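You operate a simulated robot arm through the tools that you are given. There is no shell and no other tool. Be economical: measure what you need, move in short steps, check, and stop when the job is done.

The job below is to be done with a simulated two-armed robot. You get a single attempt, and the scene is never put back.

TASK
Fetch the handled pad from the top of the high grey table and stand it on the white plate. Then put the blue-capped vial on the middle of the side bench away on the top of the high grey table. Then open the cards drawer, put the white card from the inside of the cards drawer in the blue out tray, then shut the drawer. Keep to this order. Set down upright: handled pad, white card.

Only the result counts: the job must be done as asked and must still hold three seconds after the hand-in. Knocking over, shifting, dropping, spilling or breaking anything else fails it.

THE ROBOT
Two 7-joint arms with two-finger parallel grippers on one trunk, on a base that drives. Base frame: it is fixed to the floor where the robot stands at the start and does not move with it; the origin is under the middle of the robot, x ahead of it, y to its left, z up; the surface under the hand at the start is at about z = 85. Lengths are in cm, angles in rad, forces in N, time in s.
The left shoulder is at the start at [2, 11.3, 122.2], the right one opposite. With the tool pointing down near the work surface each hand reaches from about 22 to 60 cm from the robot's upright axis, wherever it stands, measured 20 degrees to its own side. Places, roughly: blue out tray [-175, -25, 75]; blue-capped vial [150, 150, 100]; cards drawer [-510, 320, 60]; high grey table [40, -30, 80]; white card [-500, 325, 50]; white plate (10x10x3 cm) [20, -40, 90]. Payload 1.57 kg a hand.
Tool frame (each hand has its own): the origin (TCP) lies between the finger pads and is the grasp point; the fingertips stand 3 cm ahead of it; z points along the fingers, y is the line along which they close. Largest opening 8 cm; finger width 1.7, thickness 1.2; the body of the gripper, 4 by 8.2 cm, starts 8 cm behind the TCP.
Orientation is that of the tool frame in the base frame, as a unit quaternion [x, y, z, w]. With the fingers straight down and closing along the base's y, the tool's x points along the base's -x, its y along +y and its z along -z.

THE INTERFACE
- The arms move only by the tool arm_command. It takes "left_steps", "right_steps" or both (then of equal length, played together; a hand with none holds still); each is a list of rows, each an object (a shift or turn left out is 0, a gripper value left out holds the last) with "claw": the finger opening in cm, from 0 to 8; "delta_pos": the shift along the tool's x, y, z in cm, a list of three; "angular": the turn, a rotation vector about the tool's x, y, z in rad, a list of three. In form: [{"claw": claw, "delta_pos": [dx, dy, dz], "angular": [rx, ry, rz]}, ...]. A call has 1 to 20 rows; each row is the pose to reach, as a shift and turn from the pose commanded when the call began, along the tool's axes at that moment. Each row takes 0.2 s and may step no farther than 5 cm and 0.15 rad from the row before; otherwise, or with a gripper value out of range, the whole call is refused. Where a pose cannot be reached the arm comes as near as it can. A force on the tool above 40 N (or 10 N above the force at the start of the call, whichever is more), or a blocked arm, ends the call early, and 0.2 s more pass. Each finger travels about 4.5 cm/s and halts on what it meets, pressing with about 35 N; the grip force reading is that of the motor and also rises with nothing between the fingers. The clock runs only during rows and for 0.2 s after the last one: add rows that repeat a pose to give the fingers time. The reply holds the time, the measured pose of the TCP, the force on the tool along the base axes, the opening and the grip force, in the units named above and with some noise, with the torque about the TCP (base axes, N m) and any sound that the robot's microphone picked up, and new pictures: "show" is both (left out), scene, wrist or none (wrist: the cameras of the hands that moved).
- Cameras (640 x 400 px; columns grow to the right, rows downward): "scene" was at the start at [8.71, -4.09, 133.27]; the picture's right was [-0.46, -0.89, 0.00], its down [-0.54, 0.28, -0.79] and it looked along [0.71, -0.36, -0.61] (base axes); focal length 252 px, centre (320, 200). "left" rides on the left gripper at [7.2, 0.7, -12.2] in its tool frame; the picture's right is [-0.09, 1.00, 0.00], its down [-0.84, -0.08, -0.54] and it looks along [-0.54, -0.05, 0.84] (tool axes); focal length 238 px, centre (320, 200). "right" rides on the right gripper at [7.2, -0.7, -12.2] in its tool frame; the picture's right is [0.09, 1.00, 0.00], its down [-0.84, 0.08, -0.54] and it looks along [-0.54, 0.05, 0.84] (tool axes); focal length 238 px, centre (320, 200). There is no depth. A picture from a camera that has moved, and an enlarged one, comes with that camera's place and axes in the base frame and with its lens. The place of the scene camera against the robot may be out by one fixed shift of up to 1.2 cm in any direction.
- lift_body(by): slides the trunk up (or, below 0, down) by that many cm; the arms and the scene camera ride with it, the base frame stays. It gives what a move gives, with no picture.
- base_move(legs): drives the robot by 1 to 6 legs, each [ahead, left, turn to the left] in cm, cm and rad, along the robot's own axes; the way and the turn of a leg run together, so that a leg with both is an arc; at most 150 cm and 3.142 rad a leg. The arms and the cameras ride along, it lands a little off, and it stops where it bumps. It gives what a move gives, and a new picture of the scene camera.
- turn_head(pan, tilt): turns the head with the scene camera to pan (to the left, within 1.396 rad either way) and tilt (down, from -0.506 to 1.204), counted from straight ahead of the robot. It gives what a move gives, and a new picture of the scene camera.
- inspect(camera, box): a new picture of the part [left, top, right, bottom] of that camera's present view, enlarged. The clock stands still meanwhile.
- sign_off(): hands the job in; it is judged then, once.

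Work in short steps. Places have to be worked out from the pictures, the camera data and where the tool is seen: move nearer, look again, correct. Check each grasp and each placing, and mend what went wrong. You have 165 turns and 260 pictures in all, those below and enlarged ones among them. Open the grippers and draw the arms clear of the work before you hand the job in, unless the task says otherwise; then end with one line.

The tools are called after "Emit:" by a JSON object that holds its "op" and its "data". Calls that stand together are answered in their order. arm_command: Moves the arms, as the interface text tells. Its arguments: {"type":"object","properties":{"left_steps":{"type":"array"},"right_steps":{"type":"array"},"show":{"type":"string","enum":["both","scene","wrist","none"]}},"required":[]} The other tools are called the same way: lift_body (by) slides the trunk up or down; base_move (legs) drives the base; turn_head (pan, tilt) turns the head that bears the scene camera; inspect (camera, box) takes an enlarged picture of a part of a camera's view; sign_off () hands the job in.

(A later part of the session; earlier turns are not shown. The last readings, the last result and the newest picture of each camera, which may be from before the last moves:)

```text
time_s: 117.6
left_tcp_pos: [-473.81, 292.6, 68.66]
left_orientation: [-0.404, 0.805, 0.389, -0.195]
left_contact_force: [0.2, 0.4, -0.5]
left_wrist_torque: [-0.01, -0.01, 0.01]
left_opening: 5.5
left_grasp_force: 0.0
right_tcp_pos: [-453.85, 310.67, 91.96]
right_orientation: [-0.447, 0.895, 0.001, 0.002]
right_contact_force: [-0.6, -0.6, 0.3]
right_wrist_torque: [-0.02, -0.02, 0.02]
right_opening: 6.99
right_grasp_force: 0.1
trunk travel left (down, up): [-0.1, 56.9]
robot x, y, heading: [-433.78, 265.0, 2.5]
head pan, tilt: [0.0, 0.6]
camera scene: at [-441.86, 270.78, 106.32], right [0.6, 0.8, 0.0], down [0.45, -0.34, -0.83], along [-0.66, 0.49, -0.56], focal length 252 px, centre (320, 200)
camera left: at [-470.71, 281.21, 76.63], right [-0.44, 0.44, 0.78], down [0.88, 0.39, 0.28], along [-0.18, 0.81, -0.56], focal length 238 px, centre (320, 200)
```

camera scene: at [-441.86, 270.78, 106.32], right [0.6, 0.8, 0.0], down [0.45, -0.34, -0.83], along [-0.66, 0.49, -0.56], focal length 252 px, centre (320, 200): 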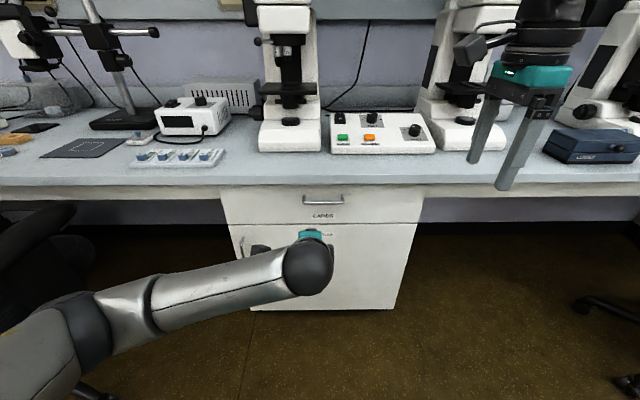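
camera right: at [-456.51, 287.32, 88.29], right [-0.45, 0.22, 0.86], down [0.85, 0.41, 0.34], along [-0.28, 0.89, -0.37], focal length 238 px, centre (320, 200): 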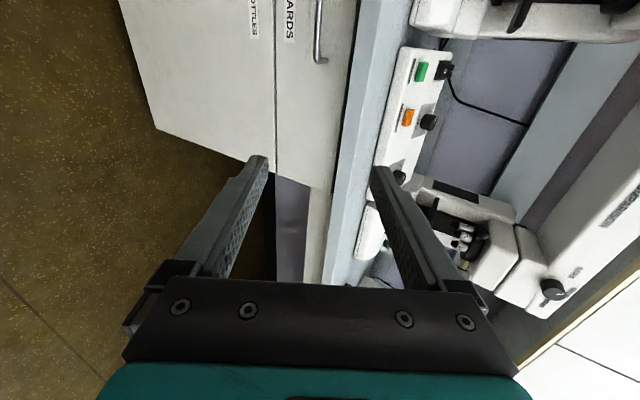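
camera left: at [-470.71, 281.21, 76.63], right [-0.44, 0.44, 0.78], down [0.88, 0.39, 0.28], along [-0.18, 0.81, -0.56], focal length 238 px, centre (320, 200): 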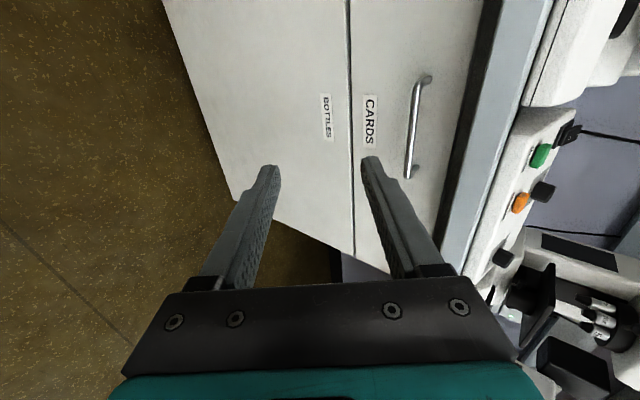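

The left arm reaches this pose. I'll zoom in on its camera to place the handle and the bench edge precisely.

Emit:
{"op": "inspect", "data": {"camera": "left", "box": [320, 30, 560, 230]}}

Emit:
{"op": "inspect", "data": {"camera": "scene", "box": [260, 160, 400, 260]}}

```text
2.00 times, centred on (440, 130) of left
camera zoom: at [-470.71, 281.21, 76.63], right [-0.44, 0.44, 0.78], down [0.88, 0.39, 0.28], along [-0.18, 0.81, -0.56], focal length 477 px, centre (80, 340)
```

zoom: 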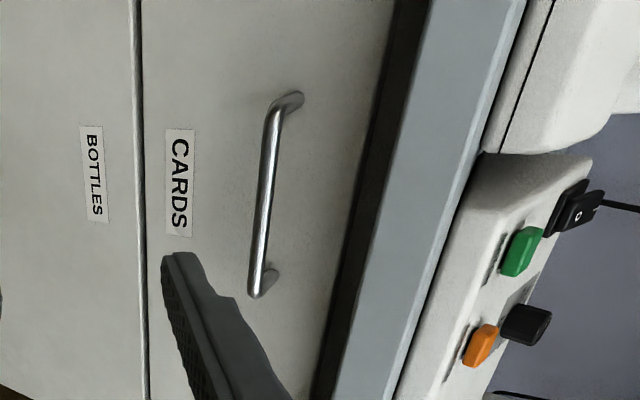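

```text
4.00 times, centred on (330, 210) of scene
camera zoom: at [-441.86, 270.78, 106.32], right [0.6, 0.8, 0.0], down [0.45, -0.34, -0.83], along [-0.66, 0.49, -0.56], focal length 1008 px, centre (280, 160)
```

zoom: 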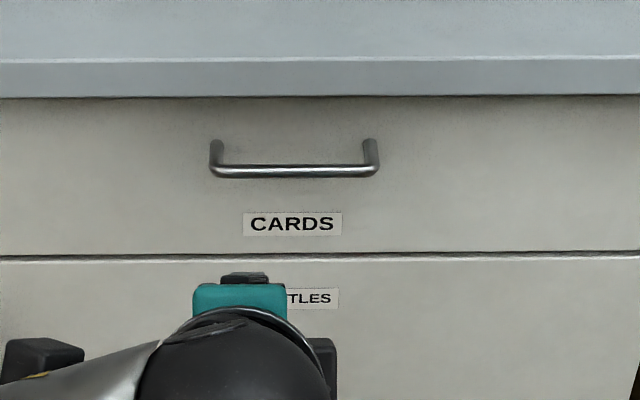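

The bench edge is about z 73–76 at n≈572 and the handle about z 68, so the hand must come in flatter, under the bench lip. I'll tilt to about 75° with a narrower opening and come to roughly 10 cm from the bar.

Emit:
{"op": "arm_command", "data": {"left_steps": [{"claw": 4.5, "delta_pos": [-0.4, 1.5, 1.2], "angular": [-0.1, 0, 0]}, {"delta_pos": [-0.8, 3, 2.4], "angular": [-0.2, 0, 0]}, {"delta_pos": [-1.2, 4.5, 3.6], "angular": [-0.3, 0, 0]}, {"delta_pos": [-1.5, 6.3, 4.9], "angular": [-0.4, 0, 0]}, {"delta_pos": [-1.5, 6.3, 4.9], "angular": [-0.4, 0, 0]}], "show": "both"}}

```text
time_s: 118.8
left_tcp_pos: [-479.1, 298.48, 70.44]
left_orientation: [-0.357, 0.711, 0.541, -0.272]
left_contact_force: [-0.1, -0.6, -0.1]
left_wrist_torque: [0.02, 0.0, -0.02]
left_opening: 4.5
left_grasp_force: 0.2
right_tcp_pos: [-453.85, 310.61, 92.09]
right_orientation: [-0.447, 0.895, 0.001, 0.003]
right_contact_force: [0.1, 0.5, 0.0]
right_wrist_torque: [0.02, -0.02, -0.02]
right_opening: 7.01
right_grasp_force: 0.0
trunk travel left (down, up): [-0.1, 56.9]
robot x, y, heading: [-434.24, 264.69, 2.499]
head pan, tilt: [0.0, 0.6]
camera scene: at [-441.86, 270.79, 106.32], right [0.6, 0.8, 0.0], down [0.45, -0.34, -0.83], along [-0.66, 0.49, -0.56], focal length 252 px, centre (320, 200)
camera left: at [-474.09, 285.59, 74.31], right [-0.16, 0.23, 0.96], down [0.94, 0.35, 0.07], along [-0.32, 0.91, -0.27], focal length 238 px, centre (320, 200)
```

scene: 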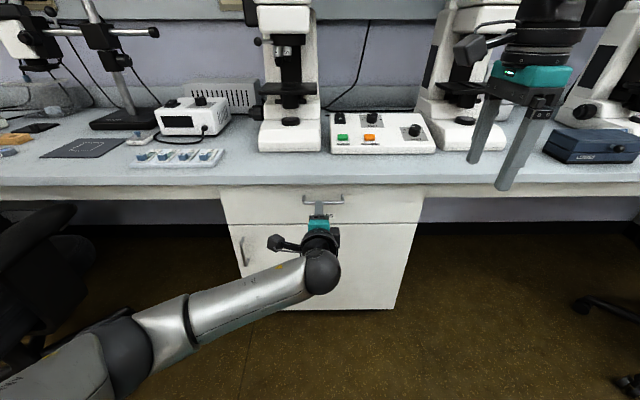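
left: 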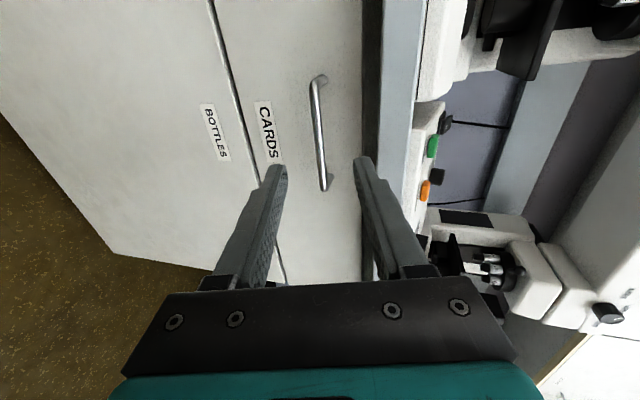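

Now the bar sits exactly between the fingers, about 11.5 cm ahead along the tool. I'll advance 7 cm and check.

Emit:
{"op": "arm_command", "data": {"left_steps": [{"delta_pos": [0, 0, 2.5]}, {"delta_pos": [0, 0, 5]}, {"delta_pos": [0, 0, 7]}, {"delta_pos": [0, 0, 7]}], "show": "both"}}

```text
time_s: 119.8
left_tcp_pos: [-484.59, 302.59, 68.55]
left_orientation: [-0.357, 0.711, 0.542, -0.271]
left_contact_force: [0.1, 0.1, 0.9]
left_wrist_torque: [0.02, 0.02, -0.01]
left_opening: 4.54
left_grasp_force: 0.1
right_tcp_pos: [-453.91, 310.83, 92.0]
right_orientation: [-0.447, 0.894, 0.001, 0.002]
right_contact_force: [0.4, 1.0, -0.1]
right_wrist_torque: [-0.01, -0.01, -0.02]
right_opening: 6.99
right_grasp_force: 0.0
trunk travel left (down, up): [-0.1, 56.9]
robot x, y, heading: [-433.48, 264.86, 2.502]
head pan, tilt: [0.0, 0.6]
camera scene: at [-441.86, 270.79, 106.32], right [0.6, 0.8, 0.0], down [0.45, -0.34, -0.83], along [-0.66, 0.49, -0.56], focal length 252 px, centre (320, 200)
camera left: at [-479.6, 289.6, 72.43], right [-0.16, 0.23, 0.96], down [0.94, 0.35, 0.07], along [-0.32, 0.91, -0.27], focal length 238 px, centre (320, 200)
```

scene: 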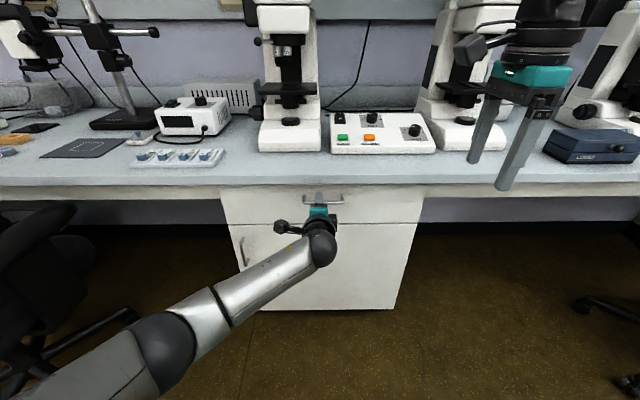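
left: 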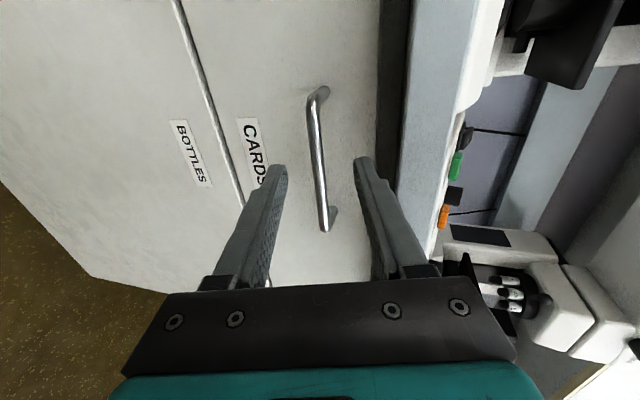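

The bar is 4.8 cm ahead and well centred. I'll advance 3.9 cm and close on it.

Emit:
{"op": "arm_command", "data": {"left_steps": [{"delta_pos": [-0.5, 0, 2]}, {"delta_pos": [-1, 0, 3.5]}, {"delta_pos": [-1, 0, 3.9]}, {"delta_pos": [-1, 0, 3.9]}, {"claw": 2, "delta_pos": [-1, 0, 3.9]}, {"claw": 0.4, "delta_pos": [-1, 0, 3.9]}, {"delta_pos": [-1, 0, 3.9]}, {"delta_pos": [-1, 0, 3.9]}, {"delta_pos": [-1, 0, 3.9]}], "show": "wrist"}}

```text
time_s: 121.8
left_tcp_pos: [-487.13, 305.42, 67.38]
left_orientation: [-0.358, 0.712, 0.54, -0.271]
left_contact_force: [5.0, -1.4, -8.9]
left_wrist_torque: [0.11, -0.12, -0.17]
left_opening: 1.02
left_grasp_force: 27.8
right_tcp_pos: [-453.83, 310.61, 92.01]
right_orientation: [-0.446, 0.895, 0.001, 0.002]
right_contact_force: [0.8, -0.9, -0.8]
right_wrist_torque: [0.0, 0.0, 0.0]
right_opening: 7.0
right_grasp_force: 0.1
trunk travel left (down, up): [-0.1, 56.9]
robot x, y, heading: [-433.82, 265.0, 2.497]
head pan, tilt: [0.0, 0.6]
camera left: at [-482.02, 292.55, 71.27], right [-0.16, 0.23, 0.96], down [0.94, 0.35, 0.07], along [-0.32, 0.91, -0.28], focal length 238 px, centre (320, 200)
```

left: 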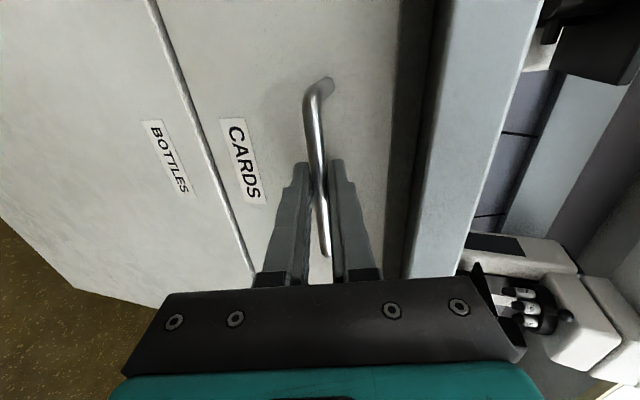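

The bar is gripped at 1.0 cm. I'll pull the drawer by backing the base 18 cm.

Emit:
{"op": "base_move", "data": {"legs": [[-18, 0, 0]]}}

```text
time_s: 123.3
left_tcp_pos: [-472.69, 294.95, 67.48]
left_orientation: [-0.356, 0.713, 0.54, -0.27]
left_contact_force: [4.6, 5.5, -15.5]
left_wrist_torque: [-0.04, -0.11, 0.34]
left_opening: 0.97
left_grasp_force: 28.0
right_tcp_pos: [-439.57, 300.06, 91.91]
right_orientation: [-0.446, 0.895, 0.0, 0.003]
right_contact_force: [-0.2, 0.0, -0.3]
right_wrist_torque: [-0.03, 0.01, -0.01]
right_opening: 6.97
right_grasp_force: 0.0
trunk travel left (down, up): [-0.1, 56.9]
robot x, y, heading: [-419.52, 254.0, 2.499]
head pan, tilt: [0.0, 0.6]
camera scene: at [-427.62, 260.23, 106.3], right [0.6, 0.8, 0.0], down [0.45, -0.34, -0.82], along [-0.66, 0.49, -0.57], focal length 252 px, centre (320, 200)
```

scene: 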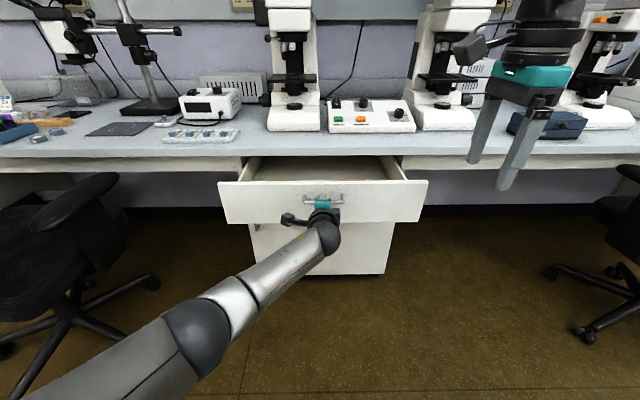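

The drawer is opening. I'll pull it another 12 cm.

Emit:
{"op": "base_move", "data": {"legs": [[-12, 0, 0]]}}

Emit:
{"op": "inspect", "data": {"camera": "scene", "box": [220, 130, 440, 250]}}

```text
time_s: 124.5
left_tcp_pos: [-463.25, 288.0, 67.33]
left_orientation: [-0.356, 0.713, 0.541, -0.269]
left_contact_force: [7.9, 8.1, -8.2]
left_wrist_torque: [0.07, -0.08, 0.15]
left_opening: 1.0
left_grasp_force: 28.2
right_tcp_pos: [-430.21, 293.13, 91.91]
right_orientation: [-0.446, 0.895, 0.001, 0.002]
right_contact_force: [-0.9, 1.6, 0.3]
right_wrist_torque: [-0.01, 0.01, 0.0]
right_opening: 7.01
right_grasp_force: 0.0
trunk travel left (down, up): [-0.1, 56.9]
robot x, y, heading: [-410.37, 247.27, 2.5]
head pan, tilt: [0.0, 0.6]
camera scene: at [-418.27, 253.25, 106.31], right [0.6, 0.8, 0.0], down [0.45, -0.34, -0.82], along [-0.66, 0.49, -0.57], focal length 252 px, centre (320, 200)
```

scene: 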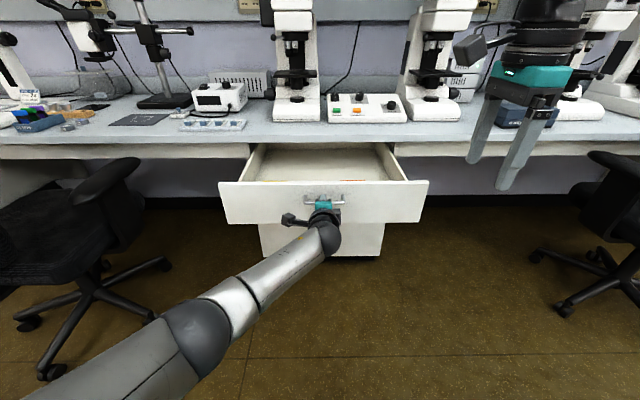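

```text
2.91 times, centred on (330, 190) of scene
camera zoom: at [-418.27, 253.25, 106.31], right [0.6, 0.8, 0.0], down [0.45, -0.34, -0.82], along [-0.66, 0.49, -0.57], focal length 733 px, centre (291, 229)
```

zoom: 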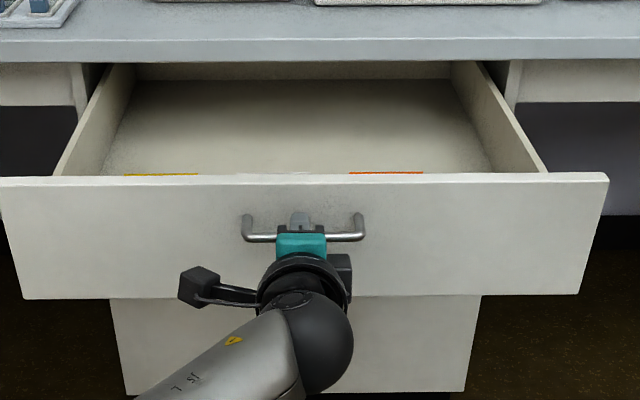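

The drawer is about 30 cm open, with cards near its front panel. I'll release the handle, back the left hand off and up, then look in from above.

Emit:
{"op": "arm_command", "data": {"left_steps": [{"claw": 3}, {"claw": 4.5}, {"delta_pos": [0, 0, 0]}, {"delta_pos": [0, 0, -4]}, {"delta_pos": [0, 0, -8]}, {"delta_pos": [0, 0, -12]}, {"delta_pos": [2, 2, -14]}, {"delta_pos": [5, 5, -15], "angular": [0.12, 0, 0]}, {"delta_pos": [8, 8, -15], "angular": [0.24, 0, 0]}, {"delta_pos": [11, 11, -15], "angular": [0.36, 0, 0]}, {"delta_pos": [14, 14, -15], "angular": [0.5, 0, 0]}, {"delta_pos": [17, 17, -15], "angular": [0.64, 0, 0]}, {"delta_pos": [18, 20, -15], "angular": [0.78, 0, 0]}], "show": "none"}}

Emit:
{"op": "lift_body", "data": {"by": 27}}

Emit:
{"op": "turn_head", "data": {"pan": 0, "tilt": 0.9}}

```text
time_s: 127.3
left_tcp_pos: [-466.85, 268.33, 90.59]
left_orientation: [-0.43, 0.866, 0.229, -0.112]
left_contact_force: [0.2, -1.0, -0.2]
left_wrist_torque: [0.01, -0.01, 0.0]
left_opening: 4.5
left_grasp_force: 0.1
right_tcp_pos: [-430.2, 293.12, 92.01]
right_orientation: [-0.446, 0.895, 0.001, 0.002]
right_contact_force: [0.6, 0.2, 0.1]
right_wrist_torque: [0.02, -0.04, 0.02]
right_opening: 6.98
right_grasp_force: 0.0
trunk travel left (down, up): [-0.1, 56.9]
robot x, y, heading: [-410.39, 247.19, 2.498]
head pan, tilt: [0.0, 0.6]
```

```text
time_s: 130.0
left_tcp_pos: [-466.89, 268.25, 117.58]
left_orientation: [-0.431, 0.866, 0.229, -0.112]
left_contact_force: [0.2, 0.4, 0.1]
left_wrist_torque: [0.01, -0.04, 0.01]
left_opening: 4.49
left_grasp_force: 0.1
right_tcp_pos: [-430.15, 293.15, 118.97]
right_orientation: [-0.447, 0.895, 0.001, 0.003]
right_contact_force: [-0.1, -0.7, -0.2]
right_wrist_torque: [-0.02, 0.01, 0.01]
right_opening: 7.01
right_grasp_force: 0.1
trunk travel left (down, up): [-27.1, 29.9]
robot x, y, heading: [-410.59, 247.3, 2.497]
head pan, tilt: [0.0, 0.6]
```

```text
time_s: 130.8
left_tcp_pos: [-466.91, 268.44, 117.66]
left_orientation: [-0.431, 0.866, 0.229, -0.112]
left_contact_force: [-0.3, 0.5, 1.0]
left_wrist_torque: [-0.01, -0.05, -0.02]
left_opening: 4.5
left_grasp_force: 0.1
right_tcp_pos: [-430.11, 293.06, 119.04]
right_orientation: [-0.446, 0.895, 0.001, 0.002]
right_contact_force: [0.2, -0.5, -0.6]
right_wrist_torque: [0.0, -0.01, -0.01]
right_opening: 6.98
right_grasp_force: 0.0
trunk travel left (down, up): [-27.1, 29.9]
robot x, y, heading: [-410.46, 247.23, 2.501]
head pan, tilt: [0.0, 0.901]
camera scene: at [-417.25, 252.4, 130.85], right [0.6, 0.8, 0.0], down [0.63, -0.47, -0.62], along [-0.5, 0.37, -0.78], focal length 252 px, centre (320, 200)
```

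scene: 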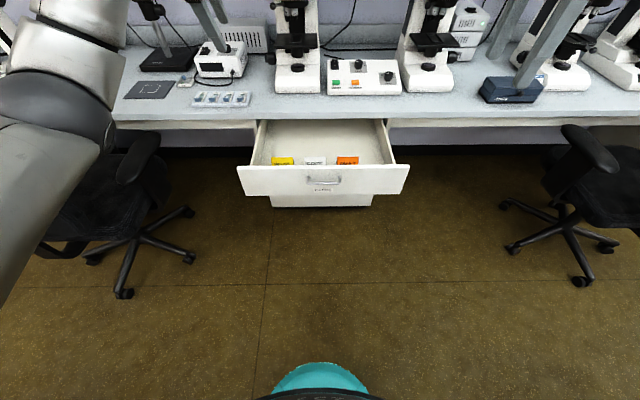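

Emit:
{"op": "inspect", "data": {"camera": "scene", "box": [230, 110, 410, 220]}}

```text
3.56 times, centred on (320, 165) of scene
camera zoom: at [-417.25, 252.4, 130.85], right [0.6, 0.8, 0.0], down [0.63, -0.47, -0.62], along [-0.5, 0.37, -0.78], focal length 896 px, centre (320, 324)
```

zoom: 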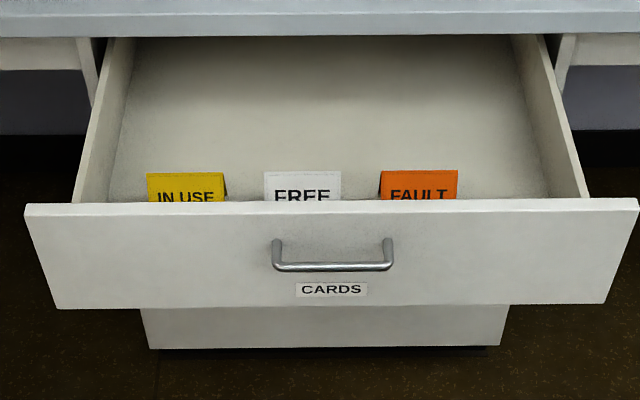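

Three tent cards, and the white "FREE" one is in the middle. I'll bring the left hand back, then drive closer so the right hand can look down at the card.

Emit:
{"op": "arm_command", "data": {"left_steps": [{"delta_pos": [0, -3.5, -1.9], "angular": [0.12, 0, 0]}, {"delta_pos": [0, -7, -3.8], "angular": [0.24, 0, 0]}, {"delta_pos": [0, -10, -5.5], "angular": [0.36, 0, 0]}, {"delta_pos": [0, -11, -6], "angular": [0.48, 0, 0]}, {"delta_pos": [0, -11, -6], "angular": [0.49, 0, 0]}], "show": "none"}}

Emit:
{"op": "base_move", "data": {"legs": [[30, 0, 0]]}}

Emit:
{"op": "inspect", "data": {"camera": "right", "box": [0, 0, 640, 400]}}

```text
time_s: 132.0
left_tcp_pos: [-456.87, 260.78, 117.31]
left_orientation: [-0.446, 0.895, 0.012, -0.006]
left_contact_force: [-0.5, 0.4, -0.2]
left_wrist_torque: [-0.01, 0.02, -0.01]
left_opening: 4.5
left_grasp_force: 0.1
right_tcp_pos: [-430.28, 293.05, 118.99]
right_orientation: [-0.446, 0.895, 0.001, 0.002]
right_contact_force: [0.2, 0.0, -0.6]
right_wrist_torque: [-0.03, 0.03, 0.0]
right_opening: 7.01
right_grasp_force: 0.0
trunk travel left (down, up): [-27.1, 29.9]
robot x, y, heading: [-410.27, 247.39, 2.497]
head pan, tilt: [0.0, 0.901]
```

```text
time_s: 134.1
left_tcp_pos: [-481.24, 278.91, 117.33]
left_orientation: [-0.446, 0.895, 0.012, -0.004]
left_contact_force: [0.6, -0.4, 0.0]
left_wrist_torque: [0.0, 0.01, -0.03]
left_opening: 4.49
left_grasp_force: 0.0
right_tcp_pos: [-454.42, 311.17, 119.01]
right_orientation: [-0.446, 0.895, 0.001, 0.003]
right_contact_force: [0.1, 0.2, 0.1]
right_wrist_torque: [-0.03, -0.02, 0.0]
right_opening: 7.0
right_grasp_force: 0.1
trunk travel left (down, up): [-27.1, 29.9]
robot x, y, heading: [-434.42, 265.54, 2.505]
head pan, tilt: [0.0, 0.901]
camera scene: at [-441.54, 270.57, 130.84], right [0.6, 0.8, 0.0], down [0.63, -0.47, -0.62], along [-0.5, 0.37, -0.78], focal length 252 px, centre (320, 200)
```

scene: 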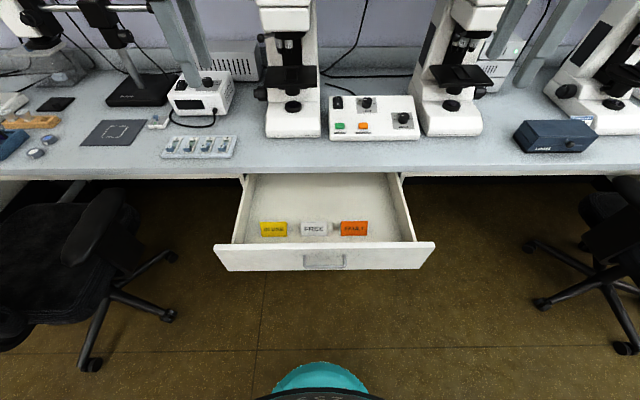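

```text
1.00 times, centred on (320, 200) of right (not enlarged: the box is as wide or as high as the picture)
camera zoom: at [-458.34, 305.07, 131.14], right [-0.85, 0.53, 0.0], down [0.44, 0.71, 0.55], along [0.29, 0.46, -0.84], focal length 238 px, centre (320, 200)
```

zoom: 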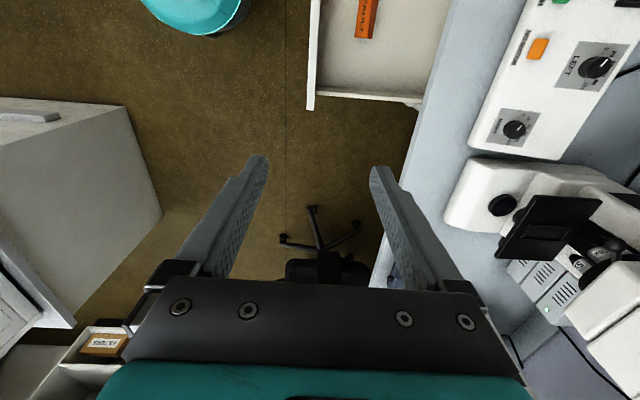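

Emit:
{"op": "arm_command", "data": {"left_steps": [{"delta_pos": [4, -2, 0]}, {"delta_pos": [8, -4, 0]}, {"delta_pos": [12, -6, 0]}, {"delta_pos": [15, -8, 0]}, {"delta_pos": [15, -8, 0]}, {"delta_pos": [15, -8, 0]}, {"delta_pos": [15, -8, 0]}, {"delta_pos": [15, -8, 0]}], "right_steps": [{"delta_pos": [0, 0, 0]}, {"delta_pos": [4, 1.8, 0]}, {"delta_pos": [8.5, 3.5, 0]}, {"delta_pos": [13, 5.5, 0]}, {"delta_pos": [17.5, 7.5, 0]}, {"delta_pos": [22, 9, 0]}, {"delta_pos": [26, 11, 0]}, {"delta_pos": [26, 11, 0]}], "show": "both"}}

```text
time_s: 135.9
left_tcp_pos: [-483.7, 262.06, 117.16]
left_orientation: [-0.446, 0.895, 0.013, -0.006]
left_contact_force: [0.1, -1.0, 0.5]
left_wrist_torque: [-0.01, 0.01, 0.03]
left_opening: 4.51
left_grasp_force: 0.0
right_tcp_pos: [-462.45, 301.4, 116.46]
right_orientation: [-0.446, 0.895, 0.002, 0.002]
right_contact_force: [-0.4, -0.9, 0.3]
right_wrist_torque: [-0.01, 0.0, 0.0]
right_opening: 6.99
right_grasp_force: 0.0
right hand out of reach, approached as far as the arm can: row 3, 4, 5, 6, 7, 8
trunk travel left (down, up): [-27.1, 29.9]
robot x, y, heading: [-434.77, 264.98, 2.501]
head pan, tilt: [0.0, 0.901]
camera scene: at [-441.47, 270.51, 130.84], right [0.6, 0.8, 0.0], down [0.63, -0.47, -0.62], along [-0.5, 0.37, -0.78], focal length 252 px, centre (320, 200)
camera right: at [-466.2, 295.17, 128.5], right [-0.85, 0.53, 0.0], down [0.44, 0.71, 0.55], along [0.29, 0.46, -0.84], focal length 238 px, centre (320, 200)
camera left: at [-488.32, 256.26, 129.28], right [-0.74, 0.67, 0.03], down [0.58, 0.61, 0.54], along [0.35, 0.42, -0.84], focal length 238 px, centre (320, 200)
```

scene: 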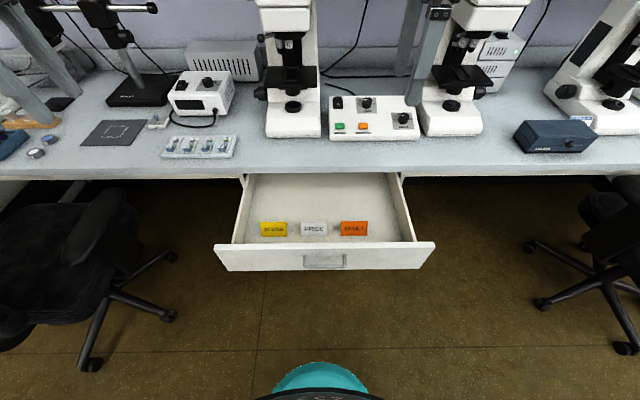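
right: 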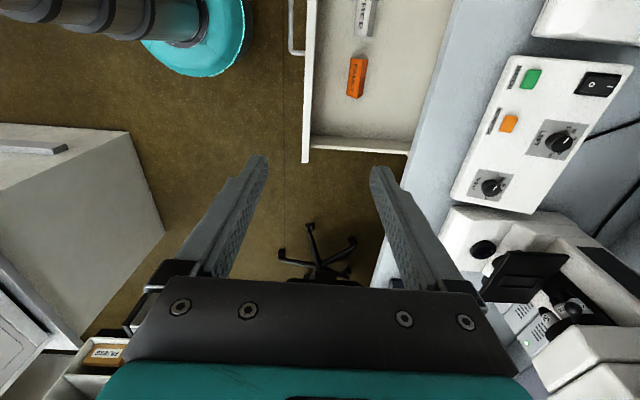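
left: 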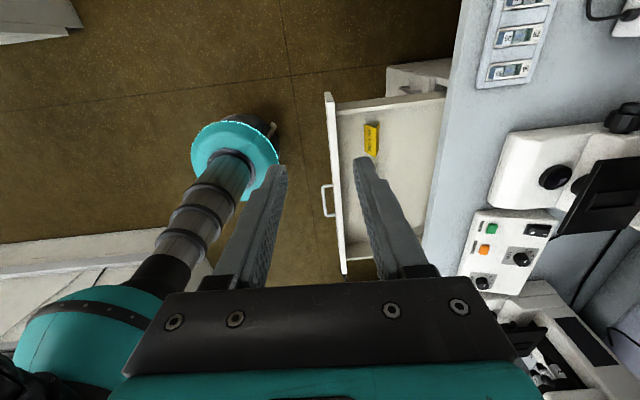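

The right arm hits its limit in this orientation, but the left arm suits it. I'll withdraw the right hand and bring the left over the white card.

Emit:
{"op": "arm_command", "data": {"right_steps": [{"delta_pos": [-3, -2, -0.5]}, {"delta_pos": [-7, -4, -1]}, {"delta_pos": [-11, -6, -2]}, {"delta_pos": [-15, -8, -2]}, {"delta_pos": [-18, -10, -2]}, {"delta_pos": [-18, -10, -2]}, {"delta_pos": [-18, -10, -2]}, {"delta_pos": [-18, -10, -2]}, {"delta_pos": [-18, -10, -2]}, {"delta_pos": [-18, -10, -2]}], "left_steps": [{"delta_pos": [0, 0, 0], "angular": [0.03, 0, 0]}, {"delta_pos": [0, 0, 0], "angular": [0.03, 0, 0]}, {"delta_pos": [-4, 2, 0], "angular": [0.03, 0, 0]}, {"delta_pos": [-8, 4, 0], "angular": [0.03, 0, 0]}, {"delta_pos": [-12, 6, 0], "angular": [0.03, 0, 0]}, {"delta_pos": [-16, 8, 0], "angular": [0.03, 0, 0]}, {"delta_pos": [-20, 10.5, 0], "angular": [0.03, 0, 0]}, {"delta_pos": [-24, 13, 0], "angular": [0.03, 0, 0]}, {"delta_pos": [-28, 15, 0], "angular": [0.03, 0, 0]}, {"delta_pos": [-29, 16, 0], "angular": [0.03, 0, 0]}], "show": "none"}}

Emit:
{"op": "lift_body", "data": {"by": -25}}

Emit:
{"op": "inspect", "data": {"camera": "left", "box": [0, 0, 640, 400]}}

```text
time_s: 138.1
left_tcp_pos: [-479.12, 294.99, 117.64]
left_orientation: [-0.446, 0.895, 0.0, 0.002]
left_contact_force: [0.8, -0.2, 0.4]
left_wrist_torque: [-0.01, -0.02, 0.0]
left_opening: 4.48
left_grasp_force: 0.0
right_tcp_pos: [-443.71, 309.42, 118.34]
right_orientation: [-0.447, 0.894, 0.001, 0.003]
right_contact_force: [-0.2, 0.9, -0.4]
right_wrist_torque: [0.01, -0.02, 0.0]
right_opening: 7.02
right_grasp_force: 0.1
trunk travel left (down, up): [-27.1, 29.9]
robot x, y, heading: [-434.51, 265.53, 2.5]
head pan, tilt: [0.0, 0.901]
```

```text
time_s: 140.7
left_tcp_pos: [-479.12, 295.03, 92.6]
left_orientation: [-0.446, 0.895, -0.001, 0.002]
left_contact_force: [-0.8, -0.3, 0.8]
left_wrist_torque: [0.01, 0.0, -0.02]
left_opening: 4.51
left_grasp_force: 0.2
right_tcp_pos: [-443.72, 309.28, 93.41]
right_orientation: [-0.446, 0.895, 0.001, 0.003]
right_contact_force: [-0.1, 0.0, 0.0]
right_wrist_torque: [0.01, 0.0, -0.01]
right_opening: 7.02
right_grasp_force: 0.1
trunk travel left (down, up): [-2.1, 54.9]
robot x, y, heading: [-434.93, 265.44, 2.499]
head pan, tilt: [0.0, 0.901]
```

```text
1.00 times, centred on (320, 200) of left (not enlarged: the box is as wide or as high as the picture)
camera zoom: at [-483.95, 289.54, 104.67], right [-0.74, 0.67, 0.0], down [0.56, 0.62, 0.54], along [0.37, 0.4, -0.84], focal length 238 px, centre (320, 200)
```

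zoom: 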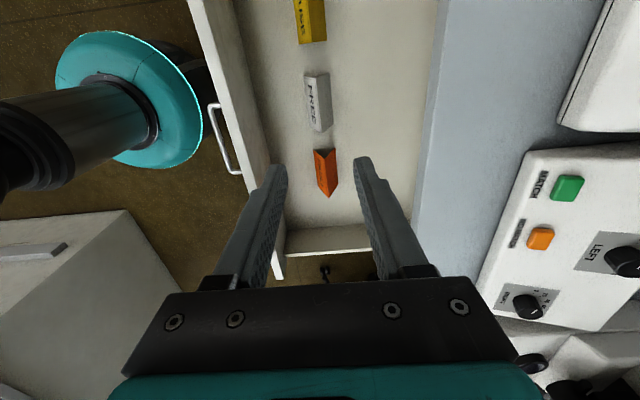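

Emit:
{"op": "inspect", "data": {"camera": "left", "box": [260, 40, 400, 200]}}

Emit:
{"op": "inspect", "data": {"camera": "scene", "box": [220, 100, 460, 260]}}

```text
2.50 times, centred on (330, 120) of left
camera zoom: at [-483.95, 289.54, 104.67], right [-0.74, 0.67, 0.0], down [0.56, 0.62, 0.54], along [0.37, 0.4, -0.84], focal length 596 px, centre (295, 400)
```

zoom: 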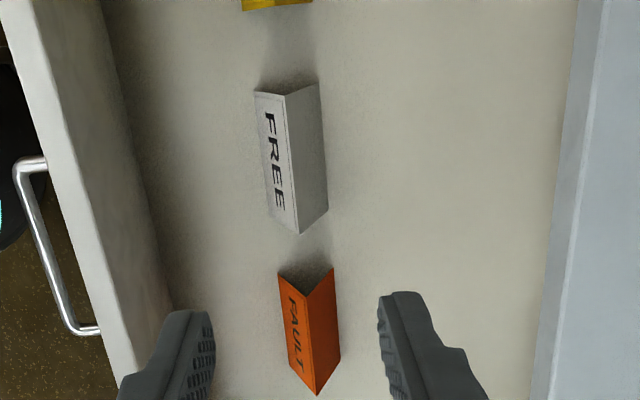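

```text
2.50 times, centred on (340, 180) of scene
camera zoom: at [-441.48, 270.52, 105.85], right [0.6, 0.8, 0.0], down [0.63, -0.47, -0.62], along [-0.5, 0.37, -0.78], focal length 630 px, centre (270, 250)
```

zoom: 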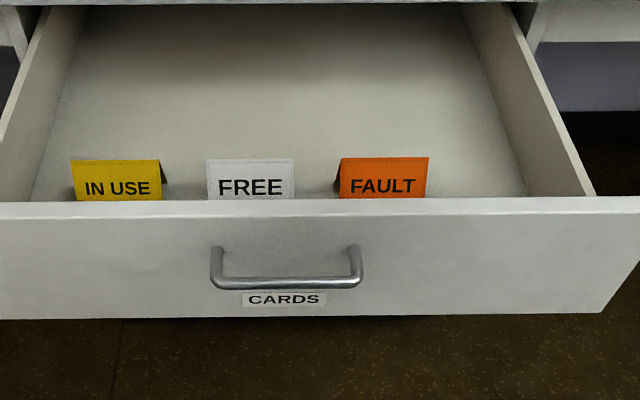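

The white tent card is about 8.5 cm wide along the drawer, its ridge near z 64 and its base about 4.5 cm deep. I'll open the fingers, centre over it and descend partway.

Emit:
{"op": "arm_command", "data": {"left_steps": [{"claw": 7, "delta_pos": [-1, -0.25, 4]}, {"delta_pos": [-1, -0.25, 9]}, {"delta_pos": [-1, -0.25, 14]}, {"delta_pos": [-1, -0.25, 19]}, {"delta_pos": [-1, -0.25, 19]}], "show": "both"}}

```text
time_s: 141.9
left_tcp_pos: [-478.24, 295.81, 73.31]
left_orientation: [-0.445, 0.895, 0.0, 0.001]
left_contact_force: [0.2, 0.1, -0.3]
left_wrist_torque: [0.01, -0.03, -0.03]
left_opening: 7.02
left_grasp_force: 0.1
right_tcp_pos: [-443.74, 309.38, 93.57]
right_orientation: [-0.447, 0.895, 0.001, 0.002]
right_contact_force: [-0.1, 0.5, -0.3]
right_wrist_torque: [0.02, -0.01, 0.04]
right_opening: 6.98
right_grasp_force: 0.1
trunk travel left (down, up): [-2.1, 54.9]
robot x, y, heading: [-434.95, 265.71, 2.502]
head pan, tilt: [0.0, 0.901]
camera scene: at [-441.48, 270.53, 105.84], right [0.6, 0.8, 0.0], down [0.63, -0.47, -0.62], along [-0.5, 0.37, -0.78], focal length 252 px, centre (320, 200)
camera left: at [-483.03, 290.25, 85.42], right [-0.74, 0.67, 0.0], down [0.56, 0.62, 0.54], along [0.37, 0.4, -0.84], focal length 238 px, centre (320, 200)
```

scene: 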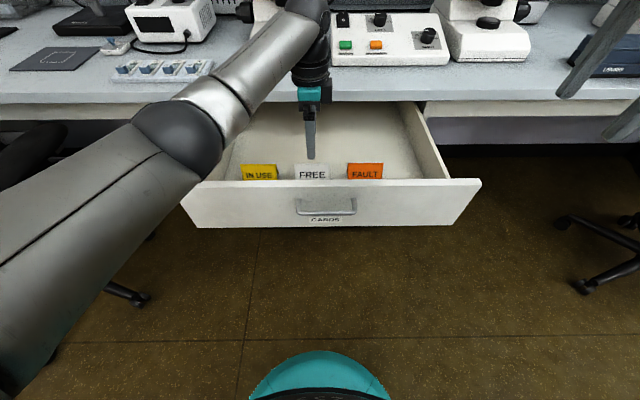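
left: 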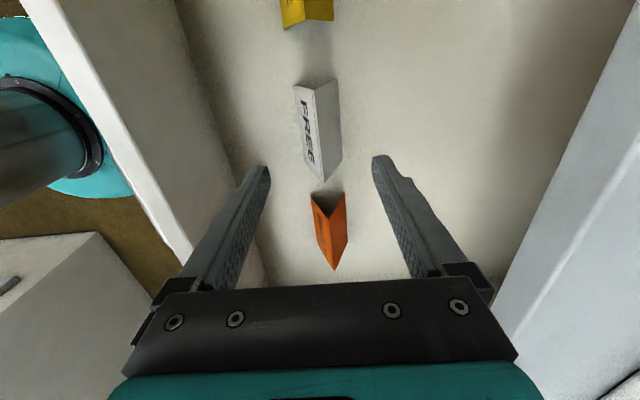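

The card is centred between the fingers: ridge at z≈65, drawer floor ≈59.5. I'll lower until the fingertips are just above the floor and close gently.

Emit:
{"op": "arm_command", "data": {"left_steps": [{"delta_pos": [0.2, 0.1, 4]}, {"delta_pos": [0.2, 0.1, 7.5]}, {"delta_pos": [0.2, 0.1, 9.3]}, {"delta_pos": [0.2, 0.1, 9.8]}, {"delta_pos": [0.2, 0.1, 9.8]}], "show": "both"}}

```text
time_s: 143.1
left_tcp_pos: [-478.34, 295.7, 63.71]
left_orientation: [-0.446, 0.895, 0.0, 0.0]
left_contact_force: [-0.1, 0.2, 0.7]
left_wrist_torque: [0.04, 0.01, -0.01]
left_opening: 7.02
left_grasp_force: 0.0
right_tcp_pos: [-443.74, 309.27, 93.55]
right_orientation: [-0.446, 0.895, 0.001, 0.003]
right_contact_force: [0.0, -0.4, 0.0]
right_wrist_torque: [0.03, 0.01, 0.01]
right_opening: 6.99
right_grasp_force: 0.0
trunk travel left (down, up): [-2.1, 54.9]
robot x, y, heading: [-434.39, 265.61, 2.497]
head pan, tilt: [0.0, 0.901]
camera scene: at [-441.48, 270.53, 105.84], right [0.6, 0.8, 0.0], down [0.63, -0.47, -0.62], along [-0.5, 0.37, -0.78], focal length 252 px, centre (320, 200)
camera left: at [-483.25, 290.14, 75.8], right [-0.74, 0.67, 0.0], down [0.56, 0.62, 0.54], along [0.37, 0.4, -0.84], focal length 238 px, centre (320, 200)
```

scene: 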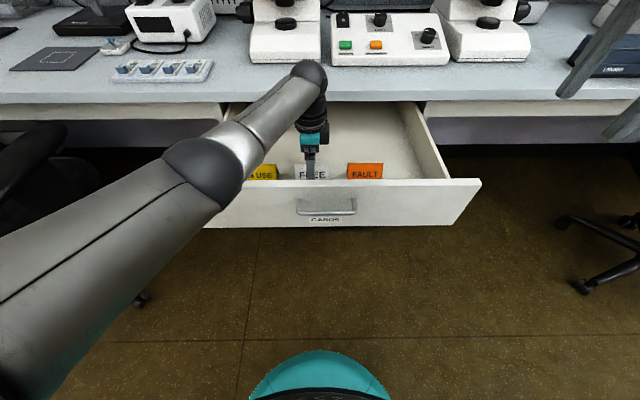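
left: 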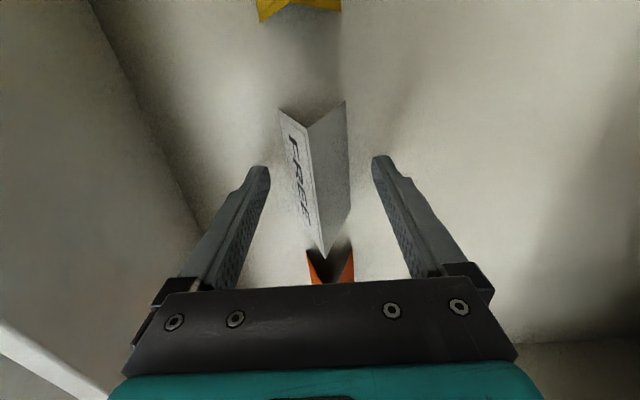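

Emit:
{"op": "arm_command", "data": {"left_steps": [{"delta_pos": [0, 0, 0.5]}, {"claw": 5.5, "delta_pos": [0, 0, 0.5]}, {"claw": 4.5, "delta_pos": [0, 0, 0.5]}, {"claw": 3.5, "delta_pos": [0, 0, 0.5]}, {"claw": 2.5, "delta_pos": [0, 0, 0.5]}, {"claw": 1.5, "delta_pos": [0, 0, 0.5]}, {"claw": 0.5, "delta_pos": [0, 0, 0.5]}, {"delta_pos": [0, 0, 0.5]}], "show": "both"}}

```text
time_s: 144.9
left_tcp_pos: [-478.33, 295.71, 63.25]
left_orientation: [-0.446, 0.895, -0.001, 0.002]
left_contact_force: [-0.6, 0.2, -0.5]
left_wrist_torque: [0.0, 0.01, 0.02]
left_opening: 3.66
left_grasp_force: 34.9
right_tcp_pos: [-443.84, 309.54, 93.38]
right_orientation: [-0.446, 0.895, 0.001, 0.002]
right_contact_force: [-0.5, -0.1, -0.7]
right_wrist_torque: [-0.02, -0.03, 0.0]
right_opening: 7.01
right_grasp_force: 0.1
trunk travel left (down, up): [-2.1, 54.9]
robot x, y, heading: [-434.66, 265.5, 2.5]
head pan, tilt: [0.0, 0.901]
camera scene: at [-441.48, 270.53, 105.84], right [0.6, 0.8, 0.0], down [0.63, -0.47, -0.62], along [-0.5, 0.37, -0.78], focal length 252 px, centre (320, 200)
camera left: at [-483.31, 290.13, 75.35], right [-0.74, 0.67, 0.0], down [0.56, 0.62, 0.54], along [0.37, 0.4, -0.84], focal length 238 px, centre (320, 200)
```

scene: 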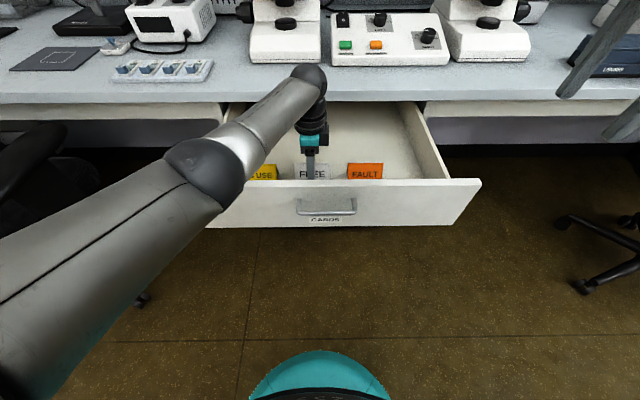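
left: 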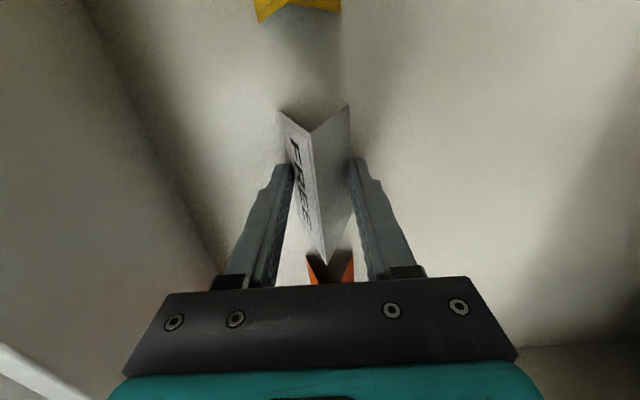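

The card is gripped at 3.66 cm with no tilt showing. I'll lift slowly and check that it follows.

Emit:
{"op": "arm_command", "data": {"left_steps": [{"delta_pos": [0, 0, -0.5]}, {"delta_pos": [0, 0, -1]}, {"delta_pos": [0, 0, -1.7]}, {"delta_pos": [0, 0, -2.5]}, {"delta_pos": [0, 0, -3.3]}, {"delta_pos": [0, 0, -3.3]}], "show": "both"}}

```text
time_s: 146.3
left_tcp_pos: [-478.52, 295.64, 66.6]
left_orientation: [-0.446, 0.895, -0.001, 0.001]
left_contact_force: [0.1, -0.8, 0.3]
left_wrist_torque: [0.0, 0.03, 0.05]
left_opening: 3.65
left_grasp_force: 35.2
right_tcp_pos: [-443.86, 309.45, 93.45]
right_orientation: [-0.446, 0.895, 0.002, 0.002]
right_contact_force: [0.0, -0.8, -0.1]
right_wrist_torque: [-0.04, -0.03, -0.02]
right_opening: 7.01
right_grasp_force: 0.0
trunk travel left (down, up): [-2.1, 54.9]
robot x, y, heading: [-434.57, 265.37, 2.5]
head pan, tilt: [0.0, 0.901]
camera scene: at [-441.48, 270.52, 105.84], right [0.6, 0.8, 0.0], down [0.63, -0.47, -0.62], along [-0.5, 0.37, -0.78], focal length 252 px, centre (320, 200)
camera left: at [-483.29, 290.08, 78.71], right [-0.74, 0.67, 0.0], down [0.56, 0.62, 0.54], along [0.37, 0.4, -0.84], focal length 238 px, centre (320, 200)
```

scene: 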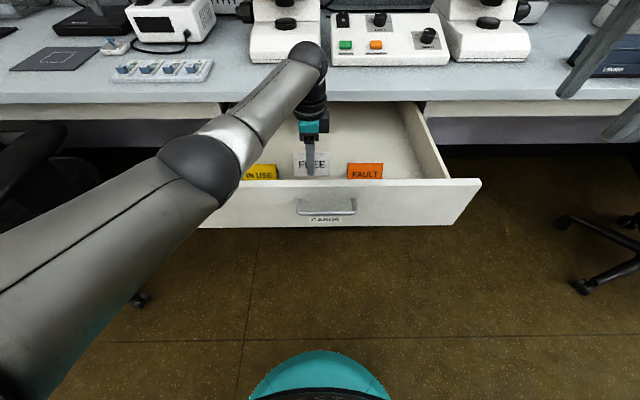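
left: 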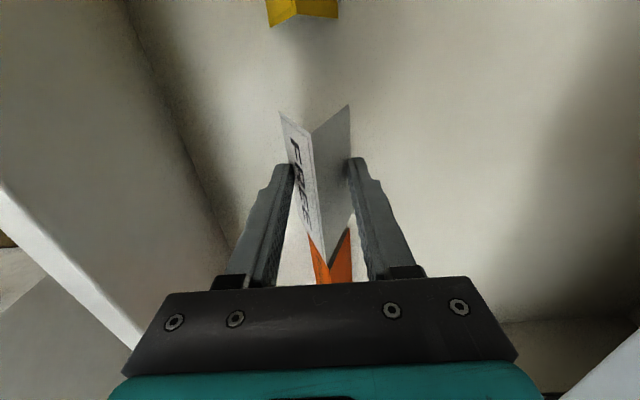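

The card is lifted upright. I'll raise it clear, back the robot away and raise the trunk, leaving the drawer open for now.

Emit:
{"op": "arm_command", "data": {"left_steps": [{"delta_pos": [0, 0, -3]}, {"delta_pos": [0, 0, -6.5]}, {"delta_pos": [0, 0, -10]}, {"delta_pos": [0, 0, -14]}, {"delta_pos": [0, 0, -18]}, {"delta_pos": [0, 0, -20]}], "show": "none"}}

Emit:
{"op": "base_move", "data": {"legs": [[-45, 0, 0]]}}

Emit:
{"op": "lift_body", "data": {"by": 28}}

Emit:
{"op": "inspect", "data": {"camera": "left", "box": [0, 0, 640, 400]}}

```text
time_s: 147.7
left_tcp_pos: [-478.36, 295.44, 86.45]
left_orientation: [-0.446, 0.895, -0.001, 0.002]
left_contact_force: [0.0, 0.7, -0.2]
left_wrist_torque: [0.0, -0.02, 0.01]
left_opening: 3.59
left_grasp_force: 34.9
right_tcp_pos: [-443.7, 309.29, 93.38]
right_orientation: [-0.446, 0.895, 0.001, 0.002]
right_contact_force: [-0.2, 0.2, 0.1]
right_wrist_torque: [-0.02, 0.01, 0.03]
right_opening: 7.01
right_grasp_force: 0.1
trunk travel left (down, up): [-2.1, 54.9]
robot x, y, heading: [-434.6, 265.27, 2.497]
head pan, tilt: [0.0, 0.901]
```

```text
time_s: 150.4
left_tcp_pos: [-442.08, 268.77, 86.48]
left_orientation: [-0.441, 0.897, -0.002, 0.001]
left_contact_force: [-0.8, 0.4, 0.5]
left_wrist_torque: [-0.01, 0.01, 0.02]
left_opening: 3.55
left_grasp_force: 35.5
right_tcp_pos: [-407.41, 282.22, 93.46]
right_orientation: [-0.442, 0.897, 0.002, 0.003]
right_contact_force: [-0.3, 0.4, 0.3]
right_wrist_torque: [0.0, -0.01, -0.01]
right_opening: 7.01
right_grasp_force: 0.1
trunk travel left (down, up): [-2.1, 54.9]
robot x, y, heading: [-398.56, 238.61, 2.496]
head pan, tilt: [0.0, 0.901]
camera scene: at [-405.48, 243.44, 105.84], right [0.61, 0.8, 0.0], down [0.62, -0.48, -0.62], along [-0.49, 0.38, -0.78], focal length 252 px, centre (320, 200)
```

scene: 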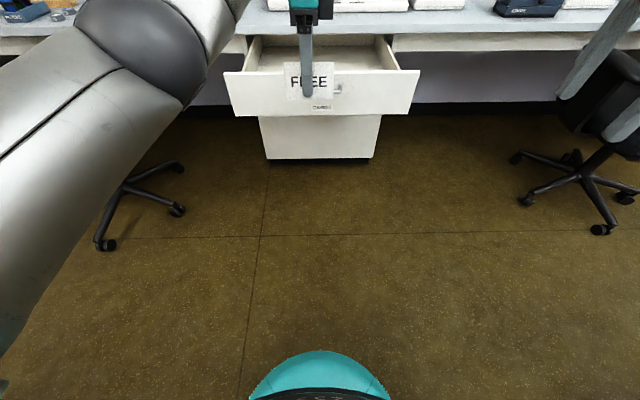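

```text
time_s: 153.2
left_tcp_pos: [-442.03, 268.81, 114.52]
left_orientation: [-0.442, 0.897, -0.001, 0.002]
left_contact_force: [-0.1, -1.1, -0.4]
left_wrist_torque: [0.01, 0.01, -0.02]
left_opening: 3.48
left_grasp_force: 35.1
right_tcp_pos: [-407.29, 282.38, 121.33]
right_orientation: [-0.442, 0.897, 0.001, 0.002]
right_contact_force: [-0.5, -0.5, 0.6]
right_wrist_torque: [0.01, 0.0, 0.01]
right_opening: 7.0
right_grasp_force: 0.1
trunk travel left (down, up): [-30.1, 26.9]
robot x, y, heading: [-398.8, 238.25, 2.491]
head pan, tilt: [0.0, 0.901]
```

```text
1.00 times, centred on (320, 200) of left (not enlarged: the box is as wide or as high as the picture)
camera zoom: at [-447.02, 263.32, 126.6], right [-0.73, 0.68, 0.0], down [0.57, 0.62, 0.54], along [0.37, 0.4, -0.84], focal length 238 px, centre (320, 200)
```

zoom: 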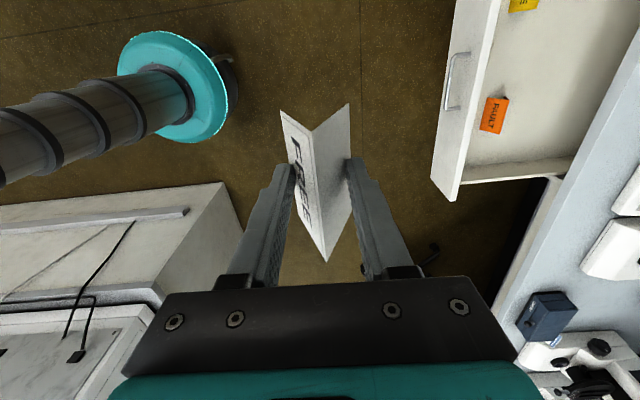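

The card is held upright, but the opening is creeping slightly, so I'll be quick. I'll reverse straight down the aisle and then slide left in front of the island's end.

Emit:
{"op": "base_move", "data": {"legs": [[-140, 0, 0.004], [-140, 0, 0], [-130, 0, 0], [0, 45, 0]]}}

Emit:
{"op": "turn_head", "data": {"pan": 0.4, "tilt": 0.5}}

```text
time_s: 175.2
left_tcp_pos: [-137.28, -11.17, 114.52]
left_orientation: [-0.463, 0.886, -0.002, 0.001]
left_contact_force: [0.8, 0.1, -0.8]
left_wrist_torque: [0.02, -0.01, 0.01]
left_opening: 2.92
left_grasp_force: 35.3
right_tcp_pos: [-103.33, 4.06, 121.5]
right_orientation: [-0.464, 0.886, 0.001, 0.002]
right_contact_force: [-0.1, -0.4, 0.1]
right_wrist_torque: [0.01, 0.0, -0.04]
right_opening: 7.01
right_grasp_force: 0.0
trunk travel left (down, up): [-30.1, 26.9]
robot x, y, heading: [-92.76, -39.41, 2.538]
head pan, tilt: [0.0, 0.901]
camera scene: at [-99.52, -34.69, 133.84], right [0.57, 0.82, 0.0], down [0.65, -0.44, -0.62], along [-0.51, 0.35, -0.78], focal length 252 px, centre (320, 200)
```

scene: 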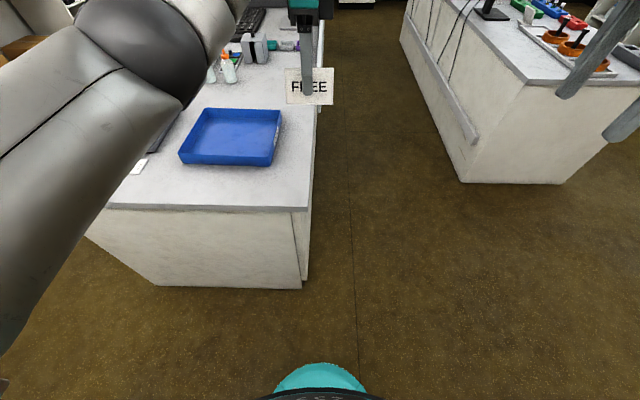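

```text
time_s: 176.1
left_tcp_pos: [-137.44, -11.15, 114.6]
left_orientation: [-0.465, 0.885, -0.001, 0.001]
left_contact_force: [-0.3, 0.0, 0.1]
left_wrist_torque: [0.01, 0.02, 0.0]
left_opening: 2.92
left_grasp_force: 35.0
right_tcp_pos: [-103.53, 4.09, 121.5]
right_orientation: [-0.464, 0.886, 0.001, 0.003]
right_contact_force: [0.5, -0.9, 1.3]
right_wrist_torque: [0.01, 0.0, 0.02]
right_opening: 6.98
right_grasp_force: 0.0
trunk travel left (down, up): [-30.1, 26.9]
robot x, y, heading: [-92.28, -39.29, 2.541]
head pan, tilt: [0.4, 0.499]
camera scene: at [-102.19, -37.09, 137.22], right [0.2, 0.98, 0.0], down [0.47, -0.1, -0.88], along [-0.86, 0.18, -0.48], focal length 252 px, centre (320, 200)
```

scene: 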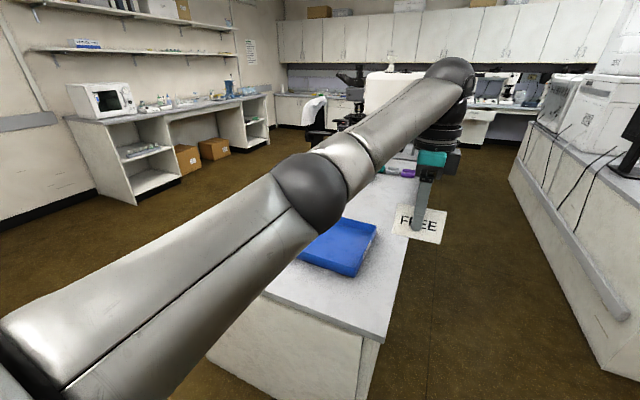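

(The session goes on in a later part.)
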